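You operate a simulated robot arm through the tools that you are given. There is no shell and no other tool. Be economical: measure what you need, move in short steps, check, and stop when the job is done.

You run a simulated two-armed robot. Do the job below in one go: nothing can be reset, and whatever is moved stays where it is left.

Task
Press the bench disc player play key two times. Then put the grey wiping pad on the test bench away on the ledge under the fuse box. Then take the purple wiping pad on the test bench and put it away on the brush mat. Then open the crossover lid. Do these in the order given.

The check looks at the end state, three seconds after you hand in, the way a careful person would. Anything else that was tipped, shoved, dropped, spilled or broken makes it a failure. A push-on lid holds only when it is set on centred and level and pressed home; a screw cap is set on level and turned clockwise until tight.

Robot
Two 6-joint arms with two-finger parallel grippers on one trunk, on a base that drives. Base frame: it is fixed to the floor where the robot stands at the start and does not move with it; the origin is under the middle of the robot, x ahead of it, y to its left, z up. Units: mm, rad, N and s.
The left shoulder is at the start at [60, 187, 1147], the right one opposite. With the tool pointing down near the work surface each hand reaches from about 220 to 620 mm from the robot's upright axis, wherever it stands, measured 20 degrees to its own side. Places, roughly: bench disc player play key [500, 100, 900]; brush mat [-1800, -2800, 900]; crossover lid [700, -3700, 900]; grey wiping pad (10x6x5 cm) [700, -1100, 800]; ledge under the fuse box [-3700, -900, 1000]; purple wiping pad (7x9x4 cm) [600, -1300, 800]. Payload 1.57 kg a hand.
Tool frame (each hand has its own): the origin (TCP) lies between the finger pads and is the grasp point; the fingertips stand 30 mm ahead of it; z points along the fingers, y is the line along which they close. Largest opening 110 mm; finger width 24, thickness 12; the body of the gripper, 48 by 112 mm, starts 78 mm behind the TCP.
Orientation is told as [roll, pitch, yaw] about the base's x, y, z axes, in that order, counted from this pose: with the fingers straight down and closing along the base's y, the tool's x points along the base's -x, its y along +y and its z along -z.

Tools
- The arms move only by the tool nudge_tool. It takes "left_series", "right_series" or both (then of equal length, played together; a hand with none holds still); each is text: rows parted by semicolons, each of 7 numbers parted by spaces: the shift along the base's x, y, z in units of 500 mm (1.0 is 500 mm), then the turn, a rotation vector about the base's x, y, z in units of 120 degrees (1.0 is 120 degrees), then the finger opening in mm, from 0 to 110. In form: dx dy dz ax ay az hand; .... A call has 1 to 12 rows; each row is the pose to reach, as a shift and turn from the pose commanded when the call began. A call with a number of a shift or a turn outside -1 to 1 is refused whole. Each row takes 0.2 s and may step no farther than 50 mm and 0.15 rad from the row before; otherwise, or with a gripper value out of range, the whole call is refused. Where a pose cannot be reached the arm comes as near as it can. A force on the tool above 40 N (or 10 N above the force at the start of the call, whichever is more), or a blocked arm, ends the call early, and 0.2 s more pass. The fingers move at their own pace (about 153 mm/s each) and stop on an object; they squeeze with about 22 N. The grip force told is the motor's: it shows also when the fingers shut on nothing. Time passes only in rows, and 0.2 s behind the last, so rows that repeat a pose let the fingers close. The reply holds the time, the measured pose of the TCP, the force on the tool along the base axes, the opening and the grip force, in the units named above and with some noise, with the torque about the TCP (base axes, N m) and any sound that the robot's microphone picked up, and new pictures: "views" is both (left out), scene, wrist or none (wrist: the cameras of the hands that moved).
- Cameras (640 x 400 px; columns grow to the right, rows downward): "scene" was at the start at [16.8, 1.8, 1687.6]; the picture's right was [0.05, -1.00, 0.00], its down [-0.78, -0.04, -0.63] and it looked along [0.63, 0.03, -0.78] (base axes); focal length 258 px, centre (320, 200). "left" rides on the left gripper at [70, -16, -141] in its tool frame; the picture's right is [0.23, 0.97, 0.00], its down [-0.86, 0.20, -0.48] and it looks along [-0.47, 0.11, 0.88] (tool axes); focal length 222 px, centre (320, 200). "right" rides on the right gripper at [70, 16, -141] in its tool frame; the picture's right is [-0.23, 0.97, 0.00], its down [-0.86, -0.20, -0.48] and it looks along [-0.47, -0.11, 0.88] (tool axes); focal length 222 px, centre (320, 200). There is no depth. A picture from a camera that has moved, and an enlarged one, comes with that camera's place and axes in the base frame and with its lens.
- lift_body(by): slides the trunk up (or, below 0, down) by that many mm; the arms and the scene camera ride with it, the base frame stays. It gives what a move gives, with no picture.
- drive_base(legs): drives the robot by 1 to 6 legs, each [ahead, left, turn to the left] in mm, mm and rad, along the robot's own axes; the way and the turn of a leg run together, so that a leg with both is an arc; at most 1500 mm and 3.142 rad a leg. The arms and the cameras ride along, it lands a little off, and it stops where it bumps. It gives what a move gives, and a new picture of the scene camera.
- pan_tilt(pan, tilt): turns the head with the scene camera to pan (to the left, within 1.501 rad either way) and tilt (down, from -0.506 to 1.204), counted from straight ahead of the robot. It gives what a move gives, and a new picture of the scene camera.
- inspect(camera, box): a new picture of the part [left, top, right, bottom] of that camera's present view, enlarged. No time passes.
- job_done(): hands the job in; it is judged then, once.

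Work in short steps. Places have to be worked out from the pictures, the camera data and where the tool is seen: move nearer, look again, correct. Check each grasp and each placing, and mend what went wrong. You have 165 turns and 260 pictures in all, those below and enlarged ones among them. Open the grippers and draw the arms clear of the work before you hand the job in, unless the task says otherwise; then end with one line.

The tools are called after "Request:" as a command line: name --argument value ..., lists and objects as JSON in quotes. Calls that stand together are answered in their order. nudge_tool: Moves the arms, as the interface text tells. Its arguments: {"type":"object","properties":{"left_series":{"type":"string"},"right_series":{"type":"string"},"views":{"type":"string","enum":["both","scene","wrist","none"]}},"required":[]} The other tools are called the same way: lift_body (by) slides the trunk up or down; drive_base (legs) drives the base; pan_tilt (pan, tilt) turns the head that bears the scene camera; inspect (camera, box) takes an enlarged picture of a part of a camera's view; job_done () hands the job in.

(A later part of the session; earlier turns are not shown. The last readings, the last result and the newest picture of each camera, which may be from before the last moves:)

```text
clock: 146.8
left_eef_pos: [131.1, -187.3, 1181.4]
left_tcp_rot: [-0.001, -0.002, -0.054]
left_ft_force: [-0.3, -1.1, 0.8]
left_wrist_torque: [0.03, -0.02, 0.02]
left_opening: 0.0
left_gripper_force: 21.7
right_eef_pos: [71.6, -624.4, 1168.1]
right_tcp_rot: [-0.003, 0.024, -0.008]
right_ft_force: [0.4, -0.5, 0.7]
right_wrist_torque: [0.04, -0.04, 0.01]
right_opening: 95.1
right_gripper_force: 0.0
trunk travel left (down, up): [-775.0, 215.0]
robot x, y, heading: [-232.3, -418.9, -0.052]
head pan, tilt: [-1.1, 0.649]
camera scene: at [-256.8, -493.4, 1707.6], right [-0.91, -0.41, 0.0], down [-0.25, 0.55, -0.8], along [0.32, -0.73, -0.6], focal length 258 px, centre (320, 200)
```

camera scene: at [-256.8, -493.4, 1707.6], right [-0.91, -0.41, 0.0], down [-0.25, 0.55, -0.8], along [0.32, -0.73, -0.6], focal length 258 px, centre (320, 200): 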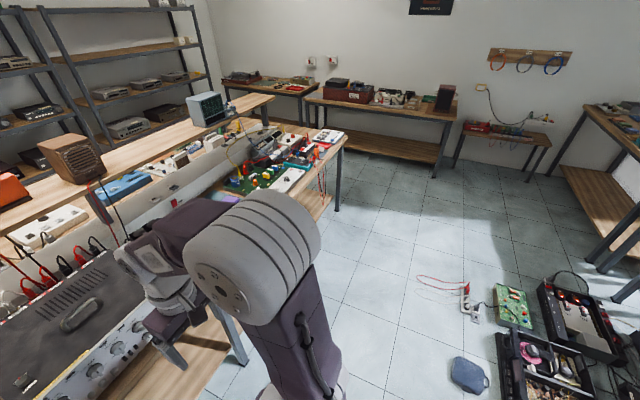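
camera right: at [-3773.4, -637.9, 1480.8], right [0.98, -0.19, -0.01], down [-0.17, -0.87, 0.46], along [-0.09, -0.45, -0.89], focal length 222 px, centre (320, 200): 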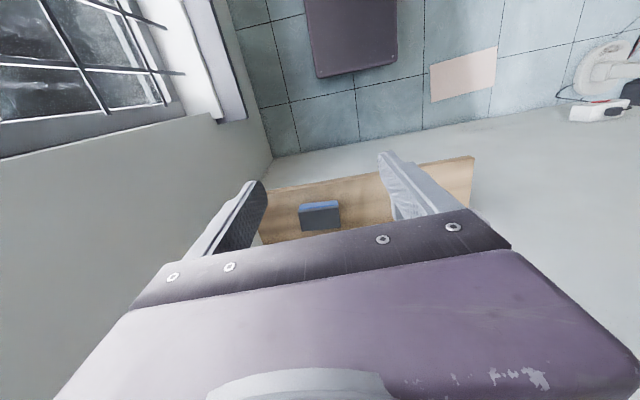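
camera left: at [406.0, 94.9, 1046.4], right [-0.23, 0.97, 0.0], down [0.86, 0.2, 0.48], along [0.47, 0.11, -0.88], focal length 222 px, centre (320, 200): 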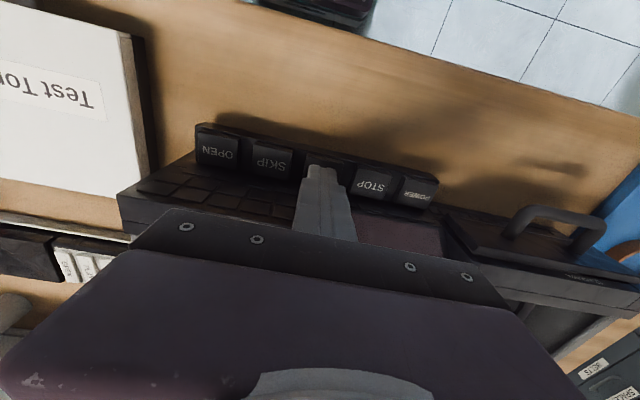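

Correct heading, close the gap a little, and go on to y≈-1130.

Request:
drive_base --legs '[[0, 0, 0.055], [60, 0, 0], [0, -715, 0]]'

Request:
pan_tilt --pan -0.3 --tilt 1.0

```text
clock: 151.7
left_eef_pos: [179.9, -884.0, 1181.4]
left_tcp_rot: [0.001, 0.001, 0.008]
left_ft_force: [0.2, 0.6, -0.3]
left_wrist_torque: [-0.01, -0.01, -0.03]
left_opening: 0.0
left_gripper_force: 21.0
right_eef_pos: [147.1, -1323.7, 1167.1]
right_tcp_rot: [-0.001, 0.022, 0.052]
right_ft_force: [0.6, 0.1, 0.4]
right_wrist_torque: [0.0, 0.01, -0.03]
right_opening: 94.7
right_gripper_force: 0.1
trunk travel left (down, up): [-775.0, 215.0]
robot x, y, heading: [-171.5, -1132.9, 0.006]
head pan, tilt: [-1.1, 0.649]
camera scene: at [-188.6, -1213.4, 1707.6], right [-0.89, -0.46, 0.0], down [-0.28, 0.54, -0.8], along [0.37, -0.71, -0.6], focal length 258 px, centre (320, 200)
```

scene: 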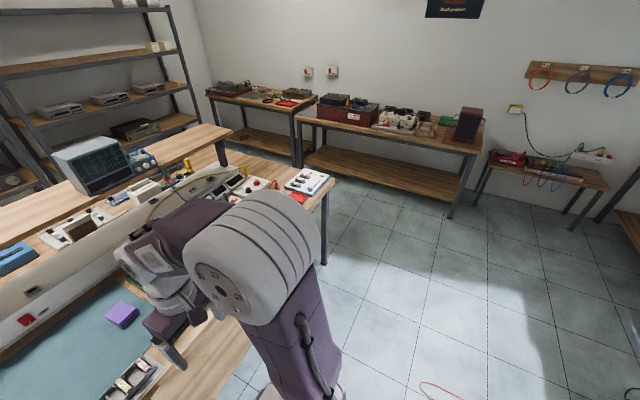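

```text
clock: 152.8
left_eef_pos: [179.7, -883.5, 1180.8]
left_tcp_rot: [0.0, 0.001, 0.007]
left_ft_force: [-0.4, 0.0, 0.9]
left_wrist_torque: [0.01, -0.01, -0.04]
left_opening: 0.0
left_gripper_force: 21.6
right_eef_pos: [146.9, -1324.7, 1167.9]
right_tcp_rot: [-0.002, 0.022, 0.052]
right_ft_force: [-1.1, 0.3, -0.4]
right_wrist_torque: [0.02, -0.02, 0.02]
right_opening: 95.5
right_gripper_force: 0.1
trunk travel left (down, up): [-775.0, 215.0]
robot x, y, heading: [-167.0, -1134.7, 0.006]
head pan, tilt: [-0.3, 1.0]
camera scene: at [-161.9, -1157.3, 1679.8], right [-0.29, -0.96, 0.0], down [-0.81, 0.24, -0.54], along [0.52, -0.16, -0.84], focal length 258 px, centre (320, 200)
```

scene: 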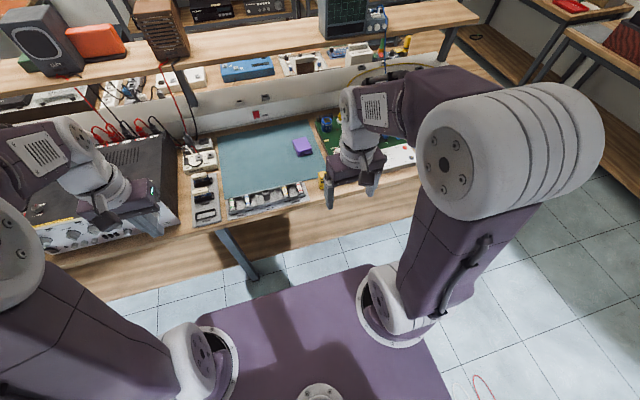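

Now forward 220 to bring the purple pad within reach.

Request:
drive_base --legs '[[220, 0, 0]]'

Request:
inspect --camera "right" --box '[0, 0, 640, 400]'

Request:
inspect --camera "scene" --box '[160, 60, 480, 260]'

```text
clock: 154.6
left_eef_pos: [405.1, -878.7, 1182.3]
left_tcp_rot: [0.001, -0.002, 0.013]
left_ft_force: [0.5, 0.4, 0.0]
left_wrist_torque: [-0.04, -0.02, 0.0]
left_opening: 0.0
left_gripper_force: 21.3
right_eef_pos: [376.0, -1320.6, 1170.7]
right_tcp_rot: [-0.002, 0.022, 0.059]
right_ft_force: [-0.3, 0.9, -0.3]
right_wrist_torque: [0.03, 0.01, -0.02]
right_opening: 94.9
right_gripper_force: 0.1
trunk travel left (down, up): [-775.0, 215.0]
robot x, y, heading: [58.8, -1130.5, 0.012]
head pan, tilt: [-0.3, 1.0]
camera scene: at [64.5, -1155.0, 1679.8], right [-0.28, -0.96, 0.0], down [-0.81, 0.24, -0.54], along [0.52, -0.15, -0.84], focal length 258 px, centre (320, 200)
```

scene: 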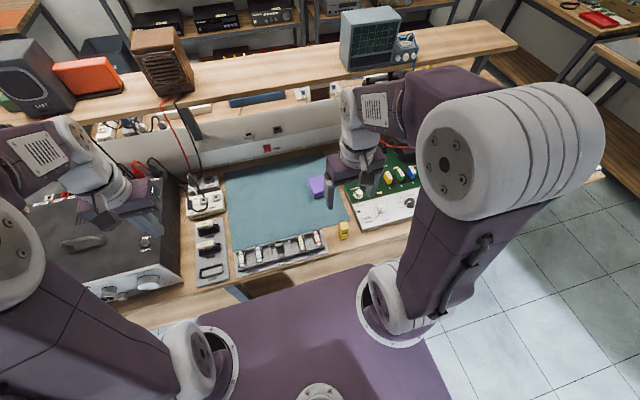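

```text
1.00 times, centred on (320, 200) of right
camera zoom: at [308.8, -1307.4, 1311.0], right [0.17, 0.99, -0.01], down [0.88, -0.15, 0.46], along [0.45, -0.08, -0.89], focal length 222 px, centre (320, 200)
```

zoom: 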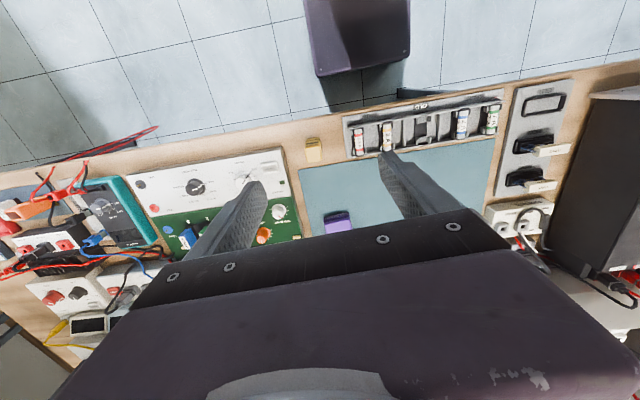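

```text
2.00 times, centred on (320, 160) of scene
camera zoom: at [64.5, -1155.0, 1679.8], right [-0.28, -0.96, 0.0], down [-0.81, 0.24, -0.54], along [0.52, -0.15, -0.84], focal length 516 px, centre (320, 280)
```

zoom: 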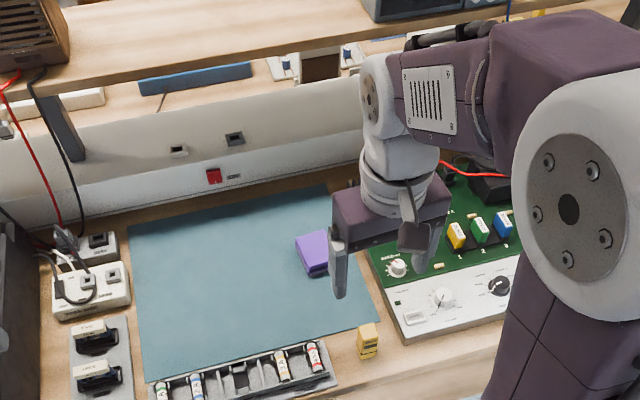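

Purple pad ≈(638,-1309). I bring the right hand above it at z≈1010 for a close look, levelling the small tilt.

Request:
nudge_tool --right_series "0.08 0 0 0 -0.01 0 105; 0.16 0.01 0 0 -0.01 0 105; 0.24 0.02 0 0 -0.01 0 105; 0.32 0.024 -0.04 0 -0.01 0 105; 0.4 0.024 -0.08 0 -0.01 0 105; 0.47 0.024 -0.13 0 -0.01 0 105; 0.5 0.024 -0.2 0 -0.01 0 105; 0.5 0.024 -0.28 0 -0.01 0 105; 0.5 0.024 -0.32 0 -0.01 0 105" --views "both"

```text
clock: 156.6
left_eef_pos: [408.1, -878.8, 1182.1]
left_tcp_rot: [-0.001, 0.0, 0.013]
left_ft_force: [-0.3, 0.7, -0.2]
left_wrist_torque: [0.03, 0.03, -0.05]
left_opening: 0.1
left_gripper_force: 22.1
right_eef_pos: [625.5, -1308.5, 1006.0]
right_tcp_rot: [0.0, 0.001, 0.062]
right_ft_force: [0.2, -0.2, 0.0]
right_wrist_torque: [0.0, -0.01, 0.01]
right_opening: 105.0
right_gripper_force: 0.0
trunk travel left (down, up): [-775.0, 215.0]
robot x, y, heading: [62.8, -1131.6, 0.013]
head pan, tilt: [-0.3, 1.0]
camera scene: at [67.5, -1155.1, 1679.8], right [-0.28, -0.96, 0.0], down [-0.81, 0.24, -0.54], along [0.52, -0.15, -0.84], focal length 258 px, centre (320, 200)
camera right: at [556.4, -1295.0, 1147.9], right [0.17, 0.99, 0.0], down [0.87, -0.15, 0.48], along [0.47, -0.08, -0.88], focal length 222 px, centre (320, 200)
```

scene: 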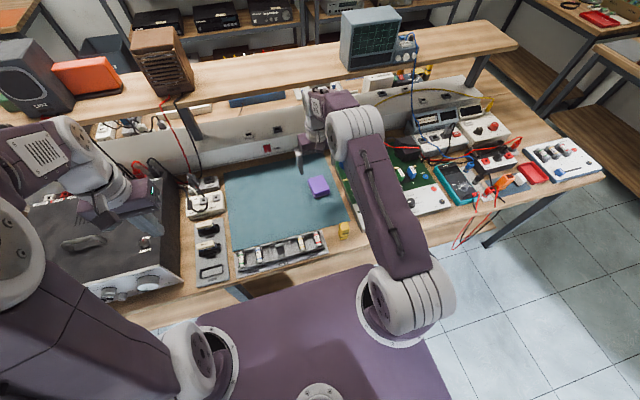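
right: 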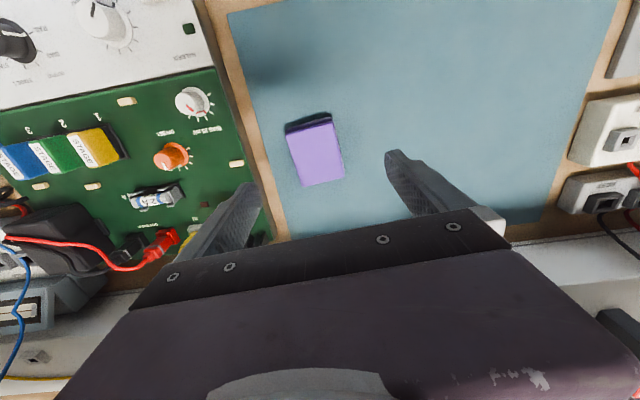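

Pad centre ≈(641,-1314), spanning 7 cm in y, yaw matching the hand. I descend at x≈632 (inside reach) to TCP z≈860 with fingers at 95 mm.

Request:
nudge_tool --right_series "0.013 -0.011 -0.08 0 0 0 95; 0.013 -0.011 -0.16 0 0 0 95; 0.013 -0.011 -0.24 0 0 0 95; 0.013 -0.011 -0.292 0 0 0 95" --views "wrist"

```text
clock: 157.6
left_eef_pos: [408.0, -880.2, 1182.1]
left_tcp_rot: [0.0, 0.0, 0.015]
left_ft_force: [0.8, -0.4, 0.8]
left_wrist_torque: [0.05, -0.01, -0.01]
left_opening: 0.2
left_gripper_force: 21.6
right_eef_pos: [636.3, -1312.4, 861.2]
right_tcp_rot: [-0.002, 0.0, 0.058]
right_ft_force: [0.0, -0.2, -0.1]
right_wrist_torque: [0.0, -0.02, 0.01]
right_opening: 95.2
right_gripper_force: 0.1
trunk travel left (down, up): [-775.0, 215.0]
robot x, y, heading: [57.8, -1129.7, 0.012]
head pan, tilt: [-0.3, 1.0]
camera right: at [565.4, -1300.0, 1002.5], right [0.17, 0.99, 0.0], down [0.87, -0.15, 0.48], along [0.47, -0.08, -0.88], focal length 222 px, centre (320, 200)
```

right: 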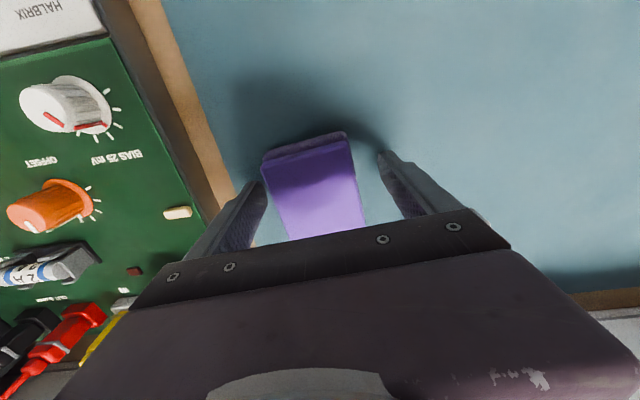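

Well straddled. Close on it.

Request:
nudge_tool --right_series "0 0 0 0 0 0 70; 0 0 0 0 0 0 45; 0 0 0 0 0 0 45; 0 0 0 0 0 0 45" --views "none"

```text
clock: 158.6
left_eef_pos: [405.7, -878.4, 1181.9]
left_tcp_rot: [0.0, 0.0, 0.014]
left_ft_force: [-0.3, 0.7, -0.9]
left_wrist_torque: [0.02, -0.01, 0.02]
left_opening: 0.0
left_gripper_force: 21.0
right_eef_pos: [634.6, -1311.9, 860.3]
right_tcp_rot: [-0.002, 0.002, 0.059]
right_ft_force: [0.5, 1.1, -0.5]
right_wrist_torque: [0.0, 0.03, -0.03]
right_opening: 67.0
right_gripper_force: 21.8
trunk travel left (down, up): [-775.0, 215.0]
robot x, y, heading: [60.1, -1134.3, 0.017]
head pan, tilt: [-0.3, 1.0]
```

Gripped at 67 mm. I lift while drawing slightly inward, then retract.

Request:
nudge_tool --right_series "0 0 0.04 0 0 0 45; 0 0 0.1 0 0 0 45; -0.03 0 0.18 0 0 0 45; -0.07 0 0.26 0 0 0 45; -0.12 0 0.34 0 0 0 45; -0.18 0 0.41 0 0 0 45; -0.25 0 0.47 0 0 0 45; -0.32 0 0.52 0 0 0 45; -0.39 0 0.57 0 0 0 45; -0.46 0 0.62 0 0 0 45; -0.52 0 0.64 0 0 0 45" --views "wrist"

```text
clock: 160.9
left_eef_pos: [405.4, -879.0, 1181.5]
left_tcp_rot: [0.001, -0.001, 0.015]
left_ft_force: [-0.2, -0.2, 0.4]
left_wrist_torque: [0.0, -0.02, 0.04]
left_opening: 0.0
left_gripper_force: 21.4
right_eef_pos: [373.6, -1317.7, 1180.5]
right_tcp_rot: [-0.002, 0.0, 0.061]
right_ft_force: [0.6, 0.4, -0.7]
right_wrist_torque: [0.01, -0.02, 0.0]
right_opening: 67.4
right_gripper_force: 22.0
trunk travel left (down, up): [-775.0, 215.0]
robot x, y, heading: [59.0, -1136.2, 0.014]
head pan, tilt: [-0.3, 1.0]
camera right: at [302.7, -1304.5, 1321.9], right [0.17, 0.99, 0.0], down [0.87, -0.15, 0.48], along [0.47, -0.08, -0.88], focal length 222 px, centre (320, 200)
```

right: 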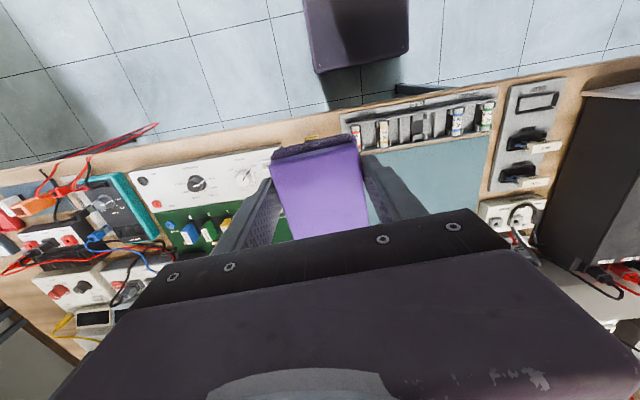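

Purple pad secured. I back off to x≈-60 and move right along the bench (staying off the floor leads at x≈-460), then look toward the brush mat.

Request:
drive_base --legs '[[-115, 0, 0], [0, -1200, 0]]'

Request:
pan_tilt --pan -1.5 --tilt 0.6

```text
clock: 167.9
left_eef_pos: [293.4, -2086.7, 1181.5]
left_tcp_rot: [0.001, 0.001, -0.008]
left_ft_force: [0.5, -0.1, -0.1]
left_wrist_torque: [0.02, 0.01, 0.01]
left_opening: 0.0
left_gripper_force: 20.9
right_eef_pos: [250.8, -2523.2, 1179.7]
right_tcp_rot: [-0.003, 0.002, 0.038]
right_ft_force: [0.3, 0.0, -0.7]
right_wrist_torque: [-0.02, -0.03, -0.02]
right_opening: 67.4
right_gripper_force: 21.9
trunk travel left (down, up): [-775.0, 215.0]
robot x, y, heading: [-60.4, -2333.0, -0.012]
head pan, tilt: [-0.3, 1.0]
camera scene: at [-53.4, -2353.9, 1679.8], right [-0.3, -0.95, 0.0], down [-0.8, 0.26, -0.54], along [0.51, -0.16, -0.84], focal length 258 px, centre (320, 200)
```

scene: 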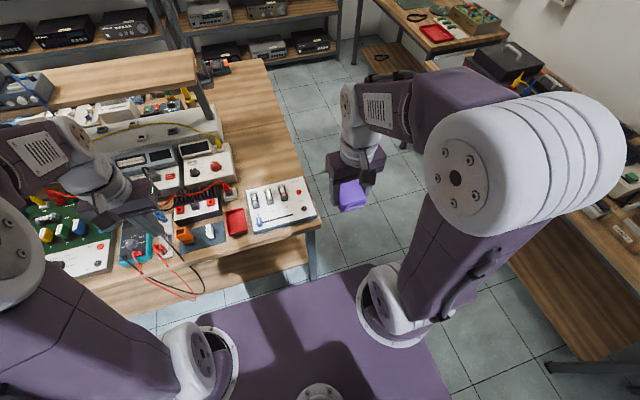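

```text
clock: 169.3
left_eef_pos: [293.9, -2087.2, 1181.6]
left_tcp_rot: [-0.001, 0.0, -0.009]
left_ft_force: [-0.5, -0.8, 0.8]
left_wrist_torque: [-0.03, 0.0, -0.02]
left_opening: 0.0
left_gripper_force: 20.8
right_eef_pos: [249.4, -2524.7, 1180.6]
right_tcp_rot: [-0.002, 0.002, 0.038]
right_ft_force: [0.2, -0.2, -1.1]
right_wrist_torque: [-0.01, -0.02, -0.01]
right_opening: 67.1
right_gripper_force: 21.7
trunk travel left (down, up): [-775.0, 215.0]
robot x, y, heading: [-56.9, -2329.6, -0.01]
head pan, tilt: [-1.499, 0.6]
camera scene: at [-114.1, -2421.7, 1711.8], right [-1.0, -0.06, 0.0], down [-0.04, 0.56, -0.82], along [0.05, -0.82, -0.57], focal length 258 px, centre (320, 200)
```

scene: 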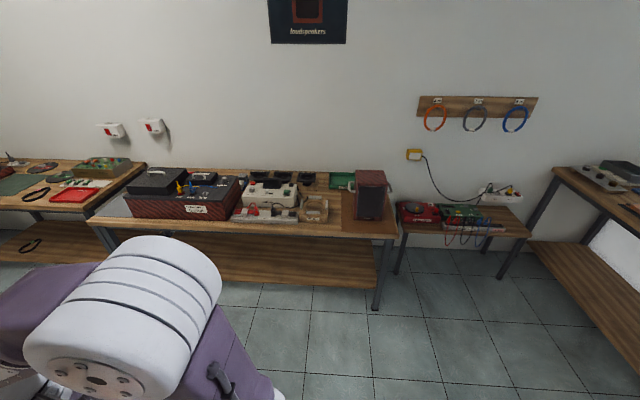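

The brush mat should be on the bench at right (x≈-1800). I move to an open spot and turn to face -x.

Request:
drive_base --legs '[[-140, -260, 0], [0, 0, -3.13]]'

Request:
pan_tilt --pan 0.0 --tilt 0.55

```text
clock: 178.6
left_eef_pos: [-550.8, -2840.6, 1181.5]
left_tcp_rot: [0.002, 0.0, 3.143]
left_ft_force: [1.0, 0.3, -0.5]
left_wrist_torque: [0.0, -0.01, -0.01]
left_opening: 0.0
left_gripper_force: 21.2
right_eef_pos: [-512.1, -2402.8, 1180.6]
right_tcp_rot: [-0.002, 0.002, -3.097]
right_ft_force: [-0.1, -0.5, -1.0]
right_wrist_torque: [-0.01, -0.01, -0.05]
right_opening: 67.0
right_gripper_force: 21.9
trunk travel left (down, up): [-775.0, 215.0]
robot x, y, heading: [-195.9, -2596.4, 3.144]
head pan, tilt: [-1.499, 0.6]
camera scene: at [-144.8, -2506.6, 1711.8], right [1.0, 0.07, 0.0], down [0.04, -0.56, -0.83], along [-0.06, 0.82, -0.56], focal length 258 px, centre (320, 200)
```

scene: 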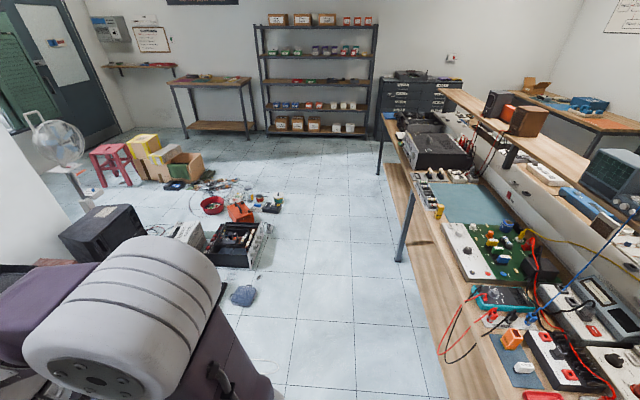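

```text
clock: 180.2
left_eef_pos: [-551.0, -2840.4, 1182.0]
left_tcp_rot: [0.0, -0.001, 3.14]
left_ft_force: [0.5, 0.2, -0.3]
left_wrist_torque: [-0.03, 0.01, 0.03]
left_opening: 0.0
left_gripper_force: 21.4
right_eef_pos: [-511.0, -2403.4, 1180.7]
right_tcp_rot: [-0.002, 0.001, -3.095]
right_ft_force: [0.0, -0.3, -0.4]
right_wrist_torque: [-0.05, 0.01, 0.0]
right_opening: 67.4
right_gripper_force: 22.3
trunk travel left (down, up): [-775.0, 215.0]
robot x, y, heading: [-197.6, -2589.5, 3.142]
head pan, tilt: [0.0, 0.55]
camera scene: at [-228.3, -2594.6, 1716.3], right [0.0, 1.0, 0.0], down [0.52, 0.0, -0.85], along [-0.85, 0.0, -0.52], focal length 258 px, centre (320, 200)
```

scene: 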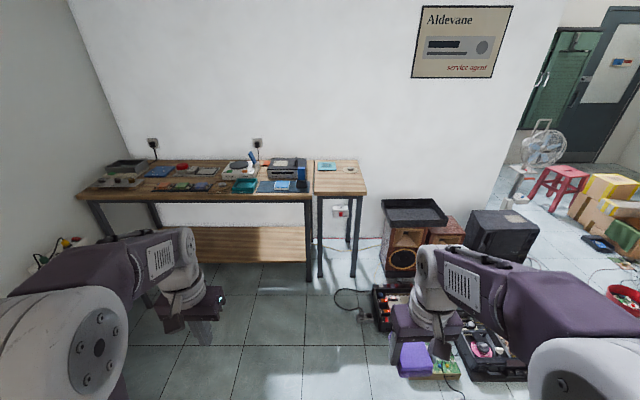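

The brush mat should appear near (290,185). Enlarging the bench.

Request:
inspect --camera "scene" --box '[200, 140, 380, 250]'

Request:
inspect --camera "scene" --box '[80, 140, 260, 250]'

Request:
inspect --camera "scene" --box '[300, 180, 560, 400]'

```text
3.56 times, centred on (290, 195) of scene
camera zoom: at [-228.3, -2594.6, 1716.3], right [0.0, 1.0, 0.0], down [0.52, 0.0, -0.85], along [-0.85, 0.0, -0.52], focal length 918 px, centre (427, 218)
```

zoom: 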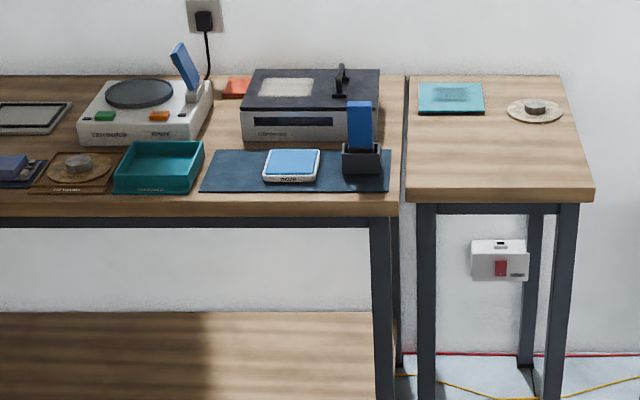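

```text
3.56 times, centred on (170, 195) of scene
camera zoom: at [-228.3, -2594.6, 1716.3], right [0.0, 1.0, 0.0], down [0.52, 0.0, -0.85], along [-0.85, 0.0, -0.52], focal length 918 px, centre (853, 218)
```

zoom: 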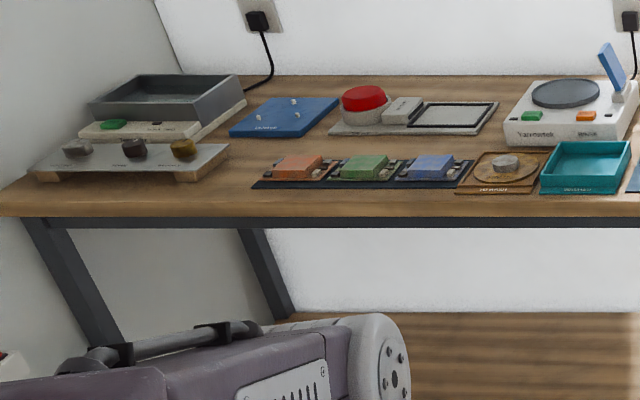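

```text
1.82 times, centred on (430, 290) of scene
camera zoom: at [-228.3, -2594.6, 1716.3], right [0.0, 1.0, 0.0], down [0.52, 0.0, -0.85], along [-0.85, 0.0, -0.52], focal length 470 px, centre (120, 36)
```

zoom: 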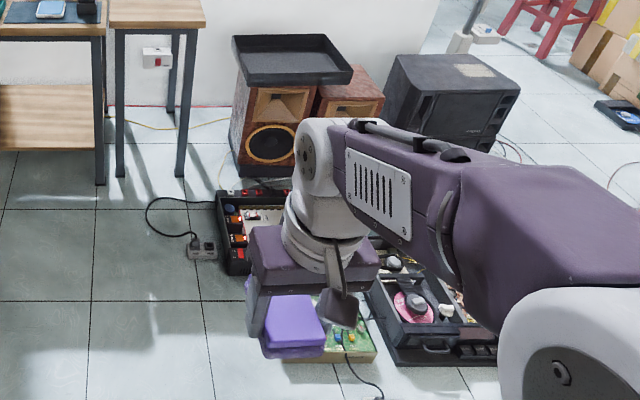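

The brush mat (dark blue, with brush stand and small box) has a free spot at its left, about (-1807,-2976). I drive to about (-1320,-3090) facing it.

Request:
drive_base --legs '[[0, 490, 0], [1050, 0, 0]]'

Request:
pan_tilt --pan -0.1 --tilt 0.95

```text
clock: 188.0
left_eef_pos: [-1592.5, -3314.8, 1181.8]
left_tcp_rot: [0.0, -0.001, 3.138]
left_ft_force: [0.6, 1.1, -0.1]
left_wrist_torque: [0.01, 0.01, 0.0]
left_opening: 0.1
left_gripper_force: 21.8
right_eef_pos: [-1552.0, -2878.4, 1181.4]
right_tcp_rot: [-0.002, 0.0, -3.098]
right_ft_force: [-0.4, 0.5, -0.9]
right_wrist_torque: [0.0, -0.01, 0.01]
right_opening: 67.0
right_gripper_force: 21.6
trunk travel left (down, up): [-775.0, 215.0]
robot x, y, heading: [-1238.6, -3069.8, 3.138]
head pan, tilt: [0.0, 0.55]
camera scene: at [-1268.9, -3070.8, 1716.3], right [0.0, 1.0, 0.0], down [0.52, 0.0, -0.85], along [-0.85, 0.0, -0.52], focal length 258 px, centre (320, 200)
```

scene: 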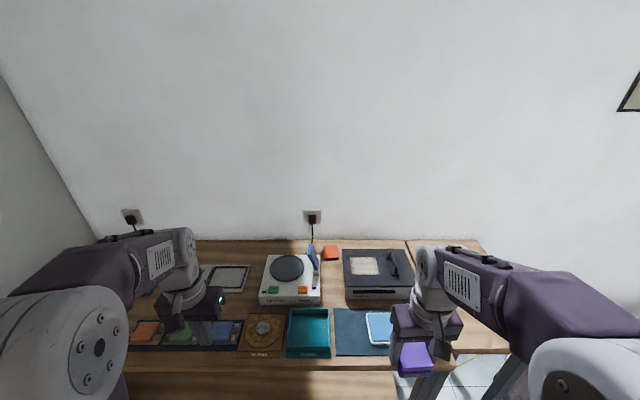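

```text
clock: 188.9
left_eef_pos: [-1592.9, -3316.6, 1181.0]
left_tcp_rot: [-0.001, 0.0, 3.139]
left_ft_force: [-1.1, 0.1, 0.6]
left_wrist_torque: [-0.03, -0.01, -0.01]
left_opening: 0.1
left_gripper_force: 20.9
right_eef_pos: [-1552.4, -2878.6, 1180.6]
right_tcp_rot: [0.001, 0.003, -3.1]
right_ft_force: [0.6, 0.4, -0.5]
right_wrist_torque: [-0.02, 0.01, -0.03]
right_opening: 67.7
right_gripper_force: 22.1
trunk travel left (down, up): [-775.0, 215.0]
robot x, y, heading: [-1238.6, -3068.0, 3.136]
head pan, tilt: [-0.099, 0.949]
camera scene: at [-1252.5, -3063.7, 1683.5], right [0.1, 0.99, 0.0], down [0.81, -0.08, -0.58], along [-0.58, 0.06, -0.81], focal length 258 px, centre (320, 200)
```

scene: 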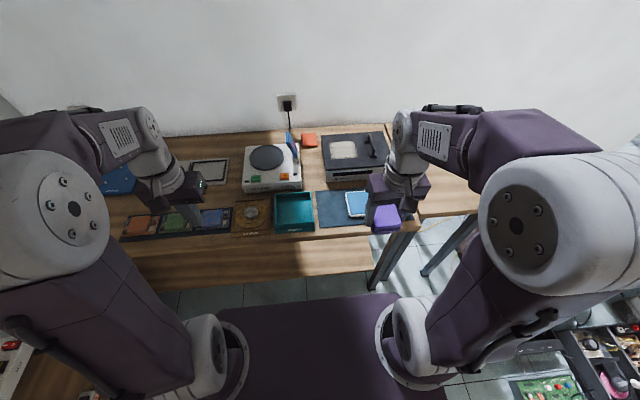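

Free area of the mat: x −1729…−1900, y −3010…−2896. I go 60 mm nearer, then carry the pad above it.

Request:
drive_base --legs '[[60, 0, 0]]'

Request:
nudge_tool --right_series "-0.05 -0.02 0 0 0 0 45; -0.12 -0.05 0 0 0 0 45; -0.19 -0.08 0 0 0 0 45; -0.26 -0.12 0 0 0 0 45; -0.32 -0.14 -0.05 0 0 0 45; -0.36 -0.15 -0.12 0 0 0 45; -0.38 -0.15 -0.2 0 0 0 45; -0.38 -0.15 -0.26 0 0 0 45; -0.38 -0.15 -0.32 0 0 0 45" --views "both"

```text
clock: 189.9
left_eef_pos: [-1645.9, -3315.7, 1184.4]
left_tcp_rot: [0.0, -0.006, 3.14]
left_ft_force: [0.6, -0.6, 0.1]
left_wrist_torque: [0.0, 0.04, 0.01]
left_opening: 0.3
left_gripper_force: 20.8
right_eef_pos: [-1606.4, -2878.5, 1183.7]
right_tcp_rot: [-0.001, -0.005, -3.097]
right_ft_force: [0.7, 1.3, -0.9]
right_wrist_torque: [-0.03, 0.05, -0.03]
right_opening: 67.3
right_gripper_force: 21.6
trunk travel left (down, up): [-775.0, 215.0]
robot x, y, heading: [-1299.3, -3065.6, 3.14]
head pan, tilt: [-0.099, 0.949]
camera scene: at [-1303.1, -3063.5, 1683.5], right [0.1, 0.99, 0.0], down [0.81, -0.08, -0.59], along [-0.58, 0.06, -0.81], focal length 258 px, centre (320, 200)
```

scene: 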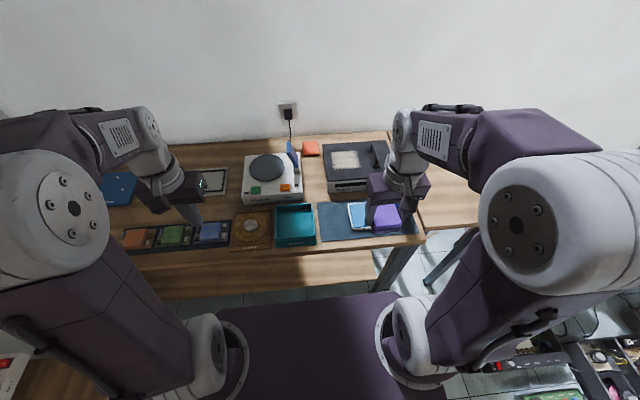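

```text
clock: 191.9
left_eef_pos: [-1652.2, -3316.1, 1181.0]
left_tcp_rot: [-0.001, 0.002, 3.14]
left_ft_force: [-0.4, 0.9, 0.0]
left_wrist_torque: [0.01, -0.02, -0.01]
left_opening: 0.0
left_gripper_force: 21.4
right_eef_pos: [-1803.9, -2954.4, 1020.6]
right_tcp_rot: [-0.003, -0.001, -3.099]
right_ft_force: [0.4, -0.6, -0.2]
right_wrist_torque: [0.03, 0.01, 0.0]
right_opening: 67.5
right_gripper_force: 21.8
trunk travel left (down, up): [-775.0, 215.0]
robot x, y, heading: [-1296.5, -3073.0, 3.141]
head pan, tilt: [-0.099, 0.949]
camera scene: at [-1312.6, -3063.6, 1683.4], right [0.1, 0.99, 0.0], down [0.81, -0.08, -0.58], along [-0.58, 0.06, -0.81], focal length 258 px, centre (320, 200)
camera right: at [-1733.4, -2967.4, 1162.3], right [-0.18, -0.98, 0.0], down [-0.86, 0.16, 0.48], along [-0.47, 0.09, -0.88], focal length 222 px, centre (320, 200)
```

scene: 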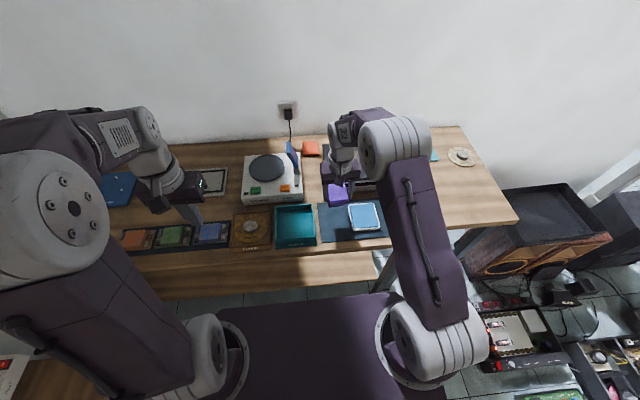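
right: 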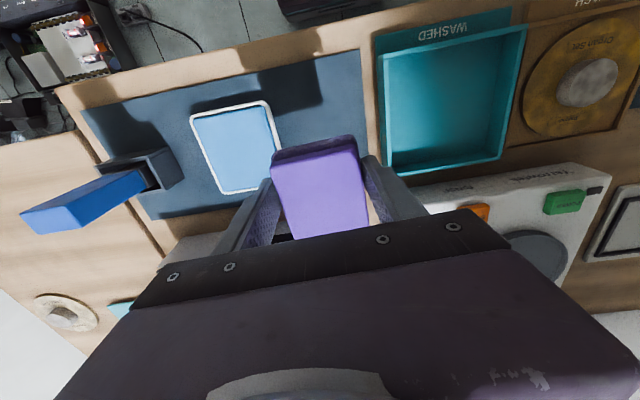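

The free strip is y −3022…−2900; target TCP (−1792,−2961). I descend near contact.

Request:
nudge_tool --right_series "0.012 -0.007 -0.06 0 0 0 45; 0.024 -0.013 -0.13 0 0 0 45; 0.024 -0.013 -0.19 0 0 0 45; 0.024 -0.013 -0.224 0 0 0 45" --views "wrist"

```text
clock: 192.9
left_eef_pos: [-1652.1, -3316.8, 1181.6]
left_tcp_rot: [0.001, 0.002, 3.139]
left_ft_force: [-0.2, 0.5, -0.8]
left_wrist_torque: [0.04, -0.01, 0.01]
left_opening: 0.0
left_gripper_force: 21.4
right_eef_pos: [-1789.8, -2961.8, 910.1]
right_tcp_rot: [-0.003, 0.0, -3.097]
right_ft_force: [0.8, -0.9, -1.3]
right_wrist_torque: [0.0, 0.02, 0.0]
right_opening: 67.2
right_gripper_force: 21.7
trunk travel left (down, up): [-775.0, 215.0]
robot x, y, heading: [-1304.1, -3069.3, 3.143]
head pan, tilt: [-0.099, 0.949]
camera right: at [-1719.4, -2975.2, 1050.8], right [-0.18, -0.98, 0.0], down [-0.86, 0.16, 0.48], along [-0.47, 0.09, -0.88], focal length 222 px, centre (320, 200)
```

right: 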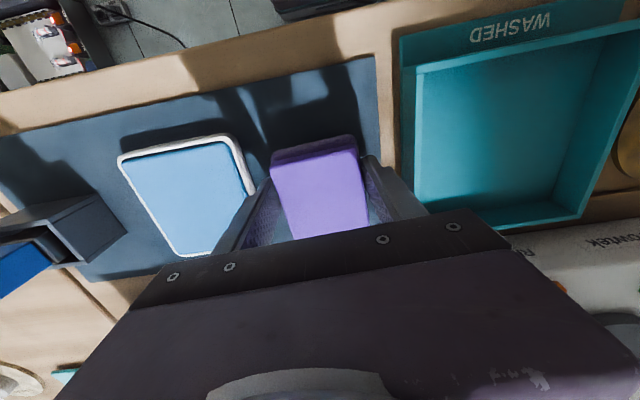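

Good clearance both sides. I creep down to contact.

Request:
nudge_tool --right_series "0 0 -0.008 0 0 0 45; 0 0 -0.016 0 0 0 45; 0 0 -0.024 0 0 0 45; 0 0 -0.03 0 0 0 45; 0 0 -0.034 0 0 0 45; 0 0 -0.038 0 0 0 45" --views "none"

```text
clock: 194.3
left_eef_pos: [-1647.3, -3315.9, 1183.7]
left_tcp_rot: [0.0, -0.003, 3.139]
left_ft_force: [-0.1, -1.1, -0.7]
left_wrist_torque: [0.02, 0.0, -0.01]
left_opening: 0.1
left_gripper_force: 21.4
right_eef_pos: [-1789.4, -2962.2, 894.7]
right_tcp_rot: [-0.002, -0.007, -3.097]
right_ft_force: [-1.0, 1.4, 40.0]
right_wrist_torque: [-0.9, -0.74, 0.11]
right_opening: 66.9
right_gripper_force: 22.2
trunk travel left (down, up): [-775.0, 215.0]
robot x, y, heading: [-1299.1, -3071.2, 3.14]
head pan, tilt: [-0.099, 0.949]
```

Contact at 40 N. I ease up 3 mm and look.

Request:
nudge_tool --right_series "0 0 0.005 0 0 0 45; 0 0 0.005 0 0 0 45" --views "both"

Request:
inspect --camera "scene" --box '[280, 120, 420, 260]'

```text
clock: 194.9
left_eef_pos: [-1650.3, -3317.3, 1182.8]
left_tcp_rot: [-0.001, -0.001, 3.141]
left_ft_force: [-0.3, -0.1, 0.2]
left_wrist_torque: [-0.01, 0.02, 0.03]
left_opening: 0.2
left_gripper_force: 21.0
right_eef_pos: [-1790.3, -2960.8, 893.7]
right_tcp_rot: [-0.002, -0.001, -3.097]
right_ft_force: [-3.3, -3.2, 26.6]
right_wrist_torque: [-1.12, -0.18, -0.08]
right_opening: 67.2
right_gripper_force: 21.4
trunk travel left (down, up): [-775.0, 215.0]
robot x, y, heading: [-1301.7, -3068.9, 3.138]
head pan, tilt: [-0.099, 0.949]
camera scene: at [-1308.7, -3065.0, 1683.4], right [0.1, 0.99, 0.0], down [0.81, -0.08, -0.58], along [-0.58, 0.06, -0.81], focal length 258 px, centre (320, 200)
camera right: at [-1718.6, -2974.7, 1035.0], right [-0.18, -0.98, 0.0], down [-0.86, 0.16, 0.48], along [-0.47, 0.09, -0.88], focal length 222 px, centre (320, 200)
```

scene: 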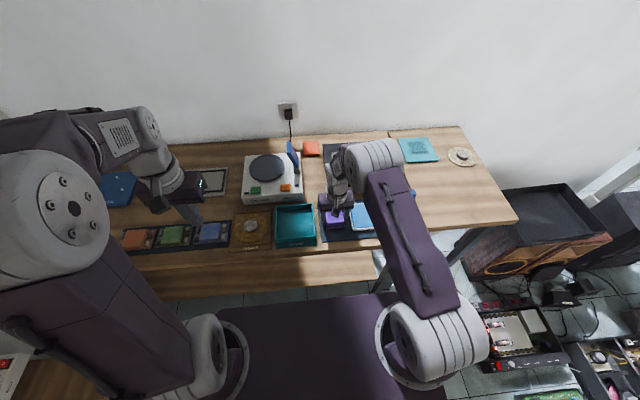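
right: 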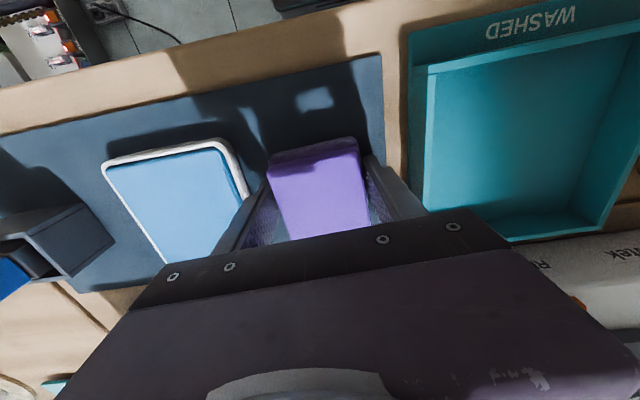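

```text
2.86 times, centred on (350, 190) of scene
camera zoom: at [-1308.7, -3065.0, 1683.4], right [0.1, 0.99, 0.0], down [0.81, -0.08, -0.58], along [-0.58, 0.06, -0.81], focal length 738 px, centre (234, 229)
```

zoom: 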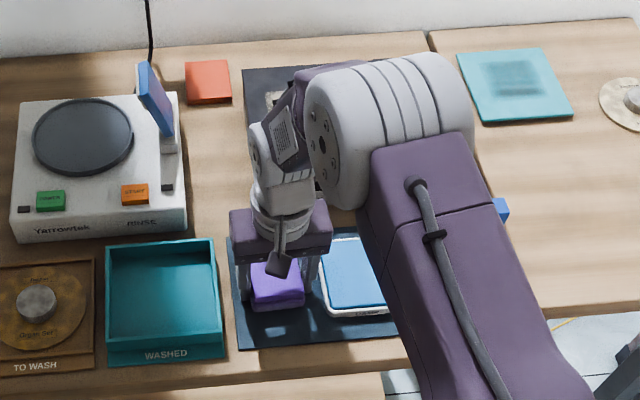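

Still 27 N on it; I ease up another 2.5 mm to reach light contact.

Request:
nudge_tool --right_series "0 0 0.003 0 0 0 45; 0 0 0.005 0 0 0 45; 0 0 0.005 0 0 0 45" --views "none"

Request:
inspect --camera "right" --box '[220, 100, 460, 250]'

```text
clock: 195.7
left_eef_pos: [-1650.8, -3316.9, 1181.5]
left_tcp_rot: [-0.001, 0.0, 3.14]
left_ft_force: [0.8, 0.3, 0.4]
left_wrist_torque: [0.02, 0.03, 0.02]
left_opening: 0.2
left_gripper_force: 21.1
right_eef_pos: [-1789.4, -2958.8, 894.1]
right_tcp_rot: [-0.005, 0.003, -3.097]
right_ft_force: [-2.8, -2.6, 3.2]
right_wrist_torque: [-0.18, 0.35, 0.13]
right_opening: 67.2
right_gripper_force: 22.2
trunk travel left (down, up): [-775.0, 215.0]
robot x, y, heading: [-1301.5, -3067.4, 3.14]
head pan, tilt: [-0.099, 0.949]
```

```text
2.67 times, centred on (340, 175) of right
camera zoom: at [-1717.8, -2973.1, 1035.7], right [-0.18, -0.98, 0.0], down [-0.86, 0.16, 0.48], along [-0.47, 0.09, -0.88], focal length 592 px, centre (267, 267)
```

zoom: 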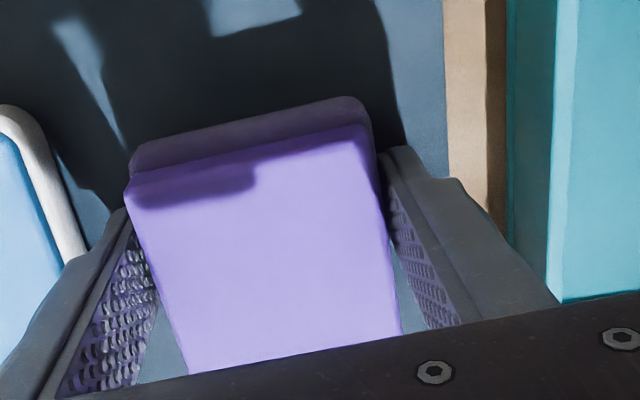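

Light contact, pad sits on the mat. I open the fingers a little and check.

Request:
nudge_tool --right_series "0 0 0.001 0 0 0 78; 0 0 0.001 0 0 0 84; 0 0 0.001 0 0 0 84" --views "wrist"

```text
clock: 196.5
left_eef_pos: [-1652.3, -3315.3, 1181.4]
left_tcp_rot: [0.0, 0.0, 3.142]
left_ft_force: [-0.3, -1.0, 0.0]
left_wrist_torque: [-0.02, -0.01, -0.04]
left_opening: 0.0
left_gripper_force: 21.3
right_eef_pos: [-1790.3, -2959.1, 896.2]
right_tcp_rot: [-0.003, 0.001, -3.099]
right_ft_force: [-0.7, -0.1, 0.0]
right_wrist_torque: [0.0, -0.01, 0.01]
right_opening: 84.1
right_gripper_force: 0.0
trunk travel left (down, up): [-775.0, 215.0]
robot x, y, heading: [-1302.2, -3067.1, 3.143]
head pan, tilt: [-0.099, 0.949]
camera right: at [-1719.6, -2973.2, 1037.0], right [-0.18, -0.98, 0.0], down [-0.86, 0.16, 0.48], along [-0.47, 0.09, -0.88], focal length 222 px, centre (320, 200)
```

right: 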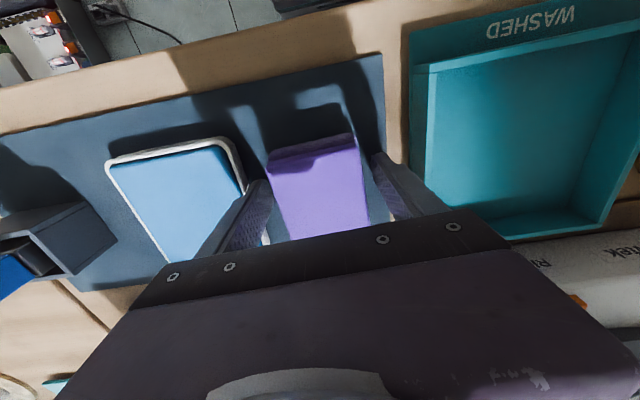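

Released cleanly. I lift straight up and retract.

Request:
nudge_tool --right_series "0 0 0.04 0 0 0 84; 0 0 0.1 0 0 0 84; 0 0 0.18 0 0 0 84; 0.03 0 0.26 0 0 0 84; 0.08 0.02 0.33 0 0 0 84; 0.13 0.04 0.4 0 0 0 84; 0.19 0.07 0.46 0 0 0 84; 0.26 0.1 0.5 0 0 0 84; 0.32 0.13 0.54 0 0 0 84; 0.37 0.15 0.58 0 0 0 84" --views "both"

Request:
inspect --camera "scene" --box '[280, 150, 420, 260]'

```text
clock: 198.7
left_eef_pos: [-1650.2, -3316.5, 1183.4]
left_tcp_rot: [0.0, -0.002, 3.14]
left_ft_force: [0.3, -0.3, -0.7]
left_wrist_torque: [-0.01, 0.04, 0.03]
left_opening: 0.0
left_gripper_force: 21.1
right_eef_pos: [-1604.2, -2881.2, 1188.1]
right_tcp_rot: [-0.002, 0.0, -3.094]
right_ft_force: [-0.1, 0.5, -0.7]
right_wrist_torque: [0.01, 0.01, 0.0]
right_opening: 84.2
right_gripper_force: 0.1
trunk travel left (down, up): [-775.0, 215.0]
robot x, y, heading: [-1301.8, -3072.2, 3.138]
head pan, tilt: [-0.099, 0.949]
camera scene: at [-1309.6, -3063.3, 1683.4], right [0.1, 0.99, 0.0], down [0.81, -0.08, -0.58], along [-0.58, 0.06, -0.81], focal length 258 px, centre (320, 200)
camera right: at [-1532.6, -2894.1, 1327.8], right [-0.18, -0.98, 0.0], down [-0.86, 0.16, 0.48], along [-0.47, 0.09, -0.88], focal length 222 px, centre (320, 200)
```

scene: 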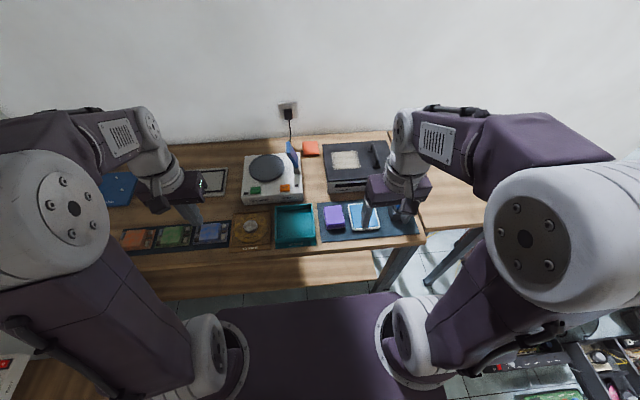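
right: 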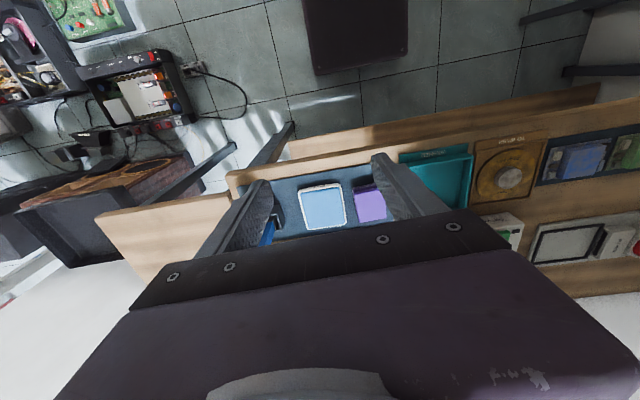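

```text
3.64 times, centred on (350, 205) of scene
camera zoom: at [-1309.6, -3063.3, 1683.4], right [0.1, 0.99, 0.0], down [0.81, -0.08, -0.58], along [-0.58, 0.06, -0.81], focal length 939 px, centre (211, 182)
```

zoom: 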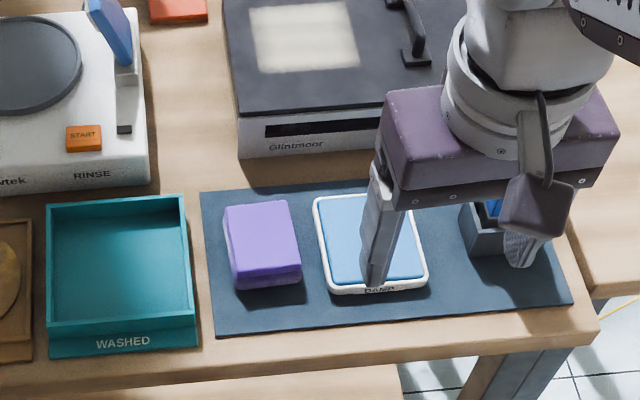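

Purple pad lies flat on the brush mat. Now to the crossover at about (700,-3700): I back off, turn to face -y, and strafe along to x≈650.

Request:
drive_base --legs '[[-170, -120, 0], [0, 0, 1.572], [0, 1400, 0]]'

Request:
pan_tilt --pan 0.4 --tilt 0.6

```text
clock: 210.9
left_eef_pos: [557.5, -3277.1, 1182.5]
left_tcp_rot: [0.001, -0.001, -1.562]
left_ft_force: [-0.3, 0.3, -0.4]
left_wrist_torque: [-0.01, 0.0, 0.0]
left_opening: 0.0
left_gripper_force: 21.2
right_eef_pos: [121.0, -3234.8, 1185.9]
right_tcp_rot: [-0.002, 0.002, -1.517]
right_ft_force: [-0.5, 0.0, -0.3]
right_wrist_torque: [-0.01, 0.02, -0.03]
right_opening: 84.1
right_gripper_force: 0.1
trunk travel left (down, up): [-775.0, 215.0]
robot x, y, heading: [304.8, -2927.5, -1.558]
head pan, tilt: [-0.099, 0.949]
camera scene: at [299.6, -2942.8, 1683.4], right [-1.0, 0.09, 0.0], down [0.07, 0.81, -0.58], along [-0.05, -0.58, -0.81], focal length 258 px, centre (320, 200)
```

scene: 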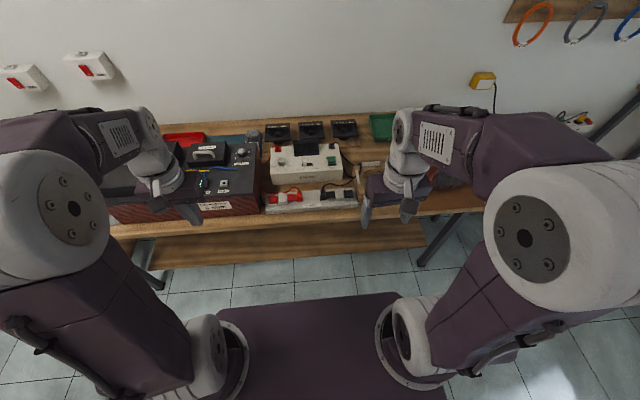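

```text
clock: 211.9
left_eef_pos: [556.8, -3277.1, 1181.9]
left_tcp_rot: [-0.001, 0.001, -1.564]
left_ft_force: [0.4, -0.1, -0.4]
left_wrist_torque: [-0.02, 0.01, -0.03]
left_opening: 0.1
left_gripper_force: 21.7
right_eef_pos: [121.9, -3236.3, 1185.8]
right_tcp_rot: [-0.002, 0.0, -1.518]
right_ft_force: [0.7, -0.8, 0.8]
right_wrist_torque: [-0.02, 0.01, -0.03]
right_opening: 84.0
right_gripper_force: 0.1
trunk travel left (down, up): [-775.0, 215.0]
robot x, y, heading: [307.8, -2929.8, -1.556]
head pan, tilt: [0.4, 0.6]
camera scene: at [341.7, -2951.5, 1711.8], right [-0.92, -0.4, 0.0], down [-0.22, 0.52, -0.82], along [0.33, -0.76, -0.57], focal length 258 px, centre (320, 200)
```

scene: 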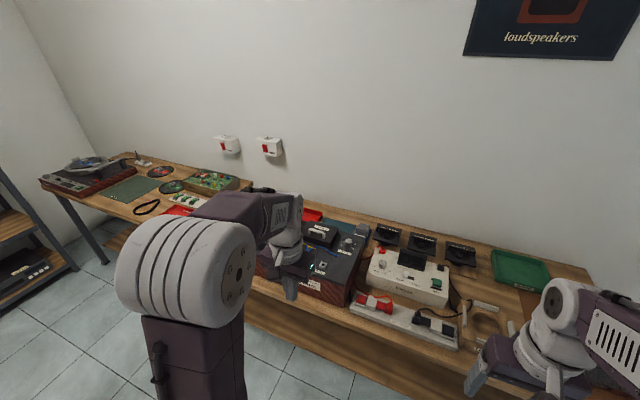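

The crossover projects at about (313,244): the dark-topped red box. Enlarge.

Request:
inspect --camera "scene" --box '[250, 190, 400, 310]'

Request:
inspect --camera "left" --box '[0, 0, 640, 400]'

```text
3.33 times, centred on (325, 250) of scene
camera zoom: at [341.7, -2951.5, 1711.8], right [-0.92, -0.4, 0.0], down [-0.22, 0.52, -0.82], along [0.33, -0.76, -0.57], focal length 861 px, centre (303, 33)
```

zoom: 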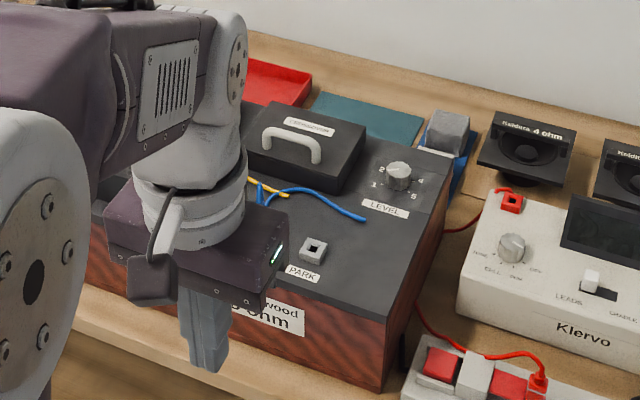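

```text
1.00 times, centred on (320, 200) of left
camera zoom: at [540.4, -3208.2, 1323.8], right [0.97, 0.24, 0.0], down [0.21, -0.85, 0.48], along [0.11, -0.47, -0.88], focal length 222 px, centre (320, 200)
```

zoom: 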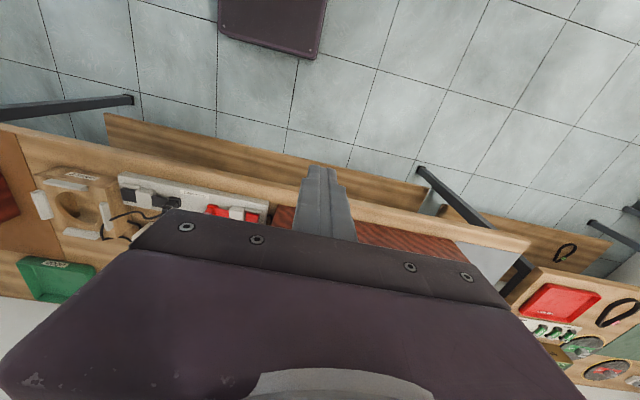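

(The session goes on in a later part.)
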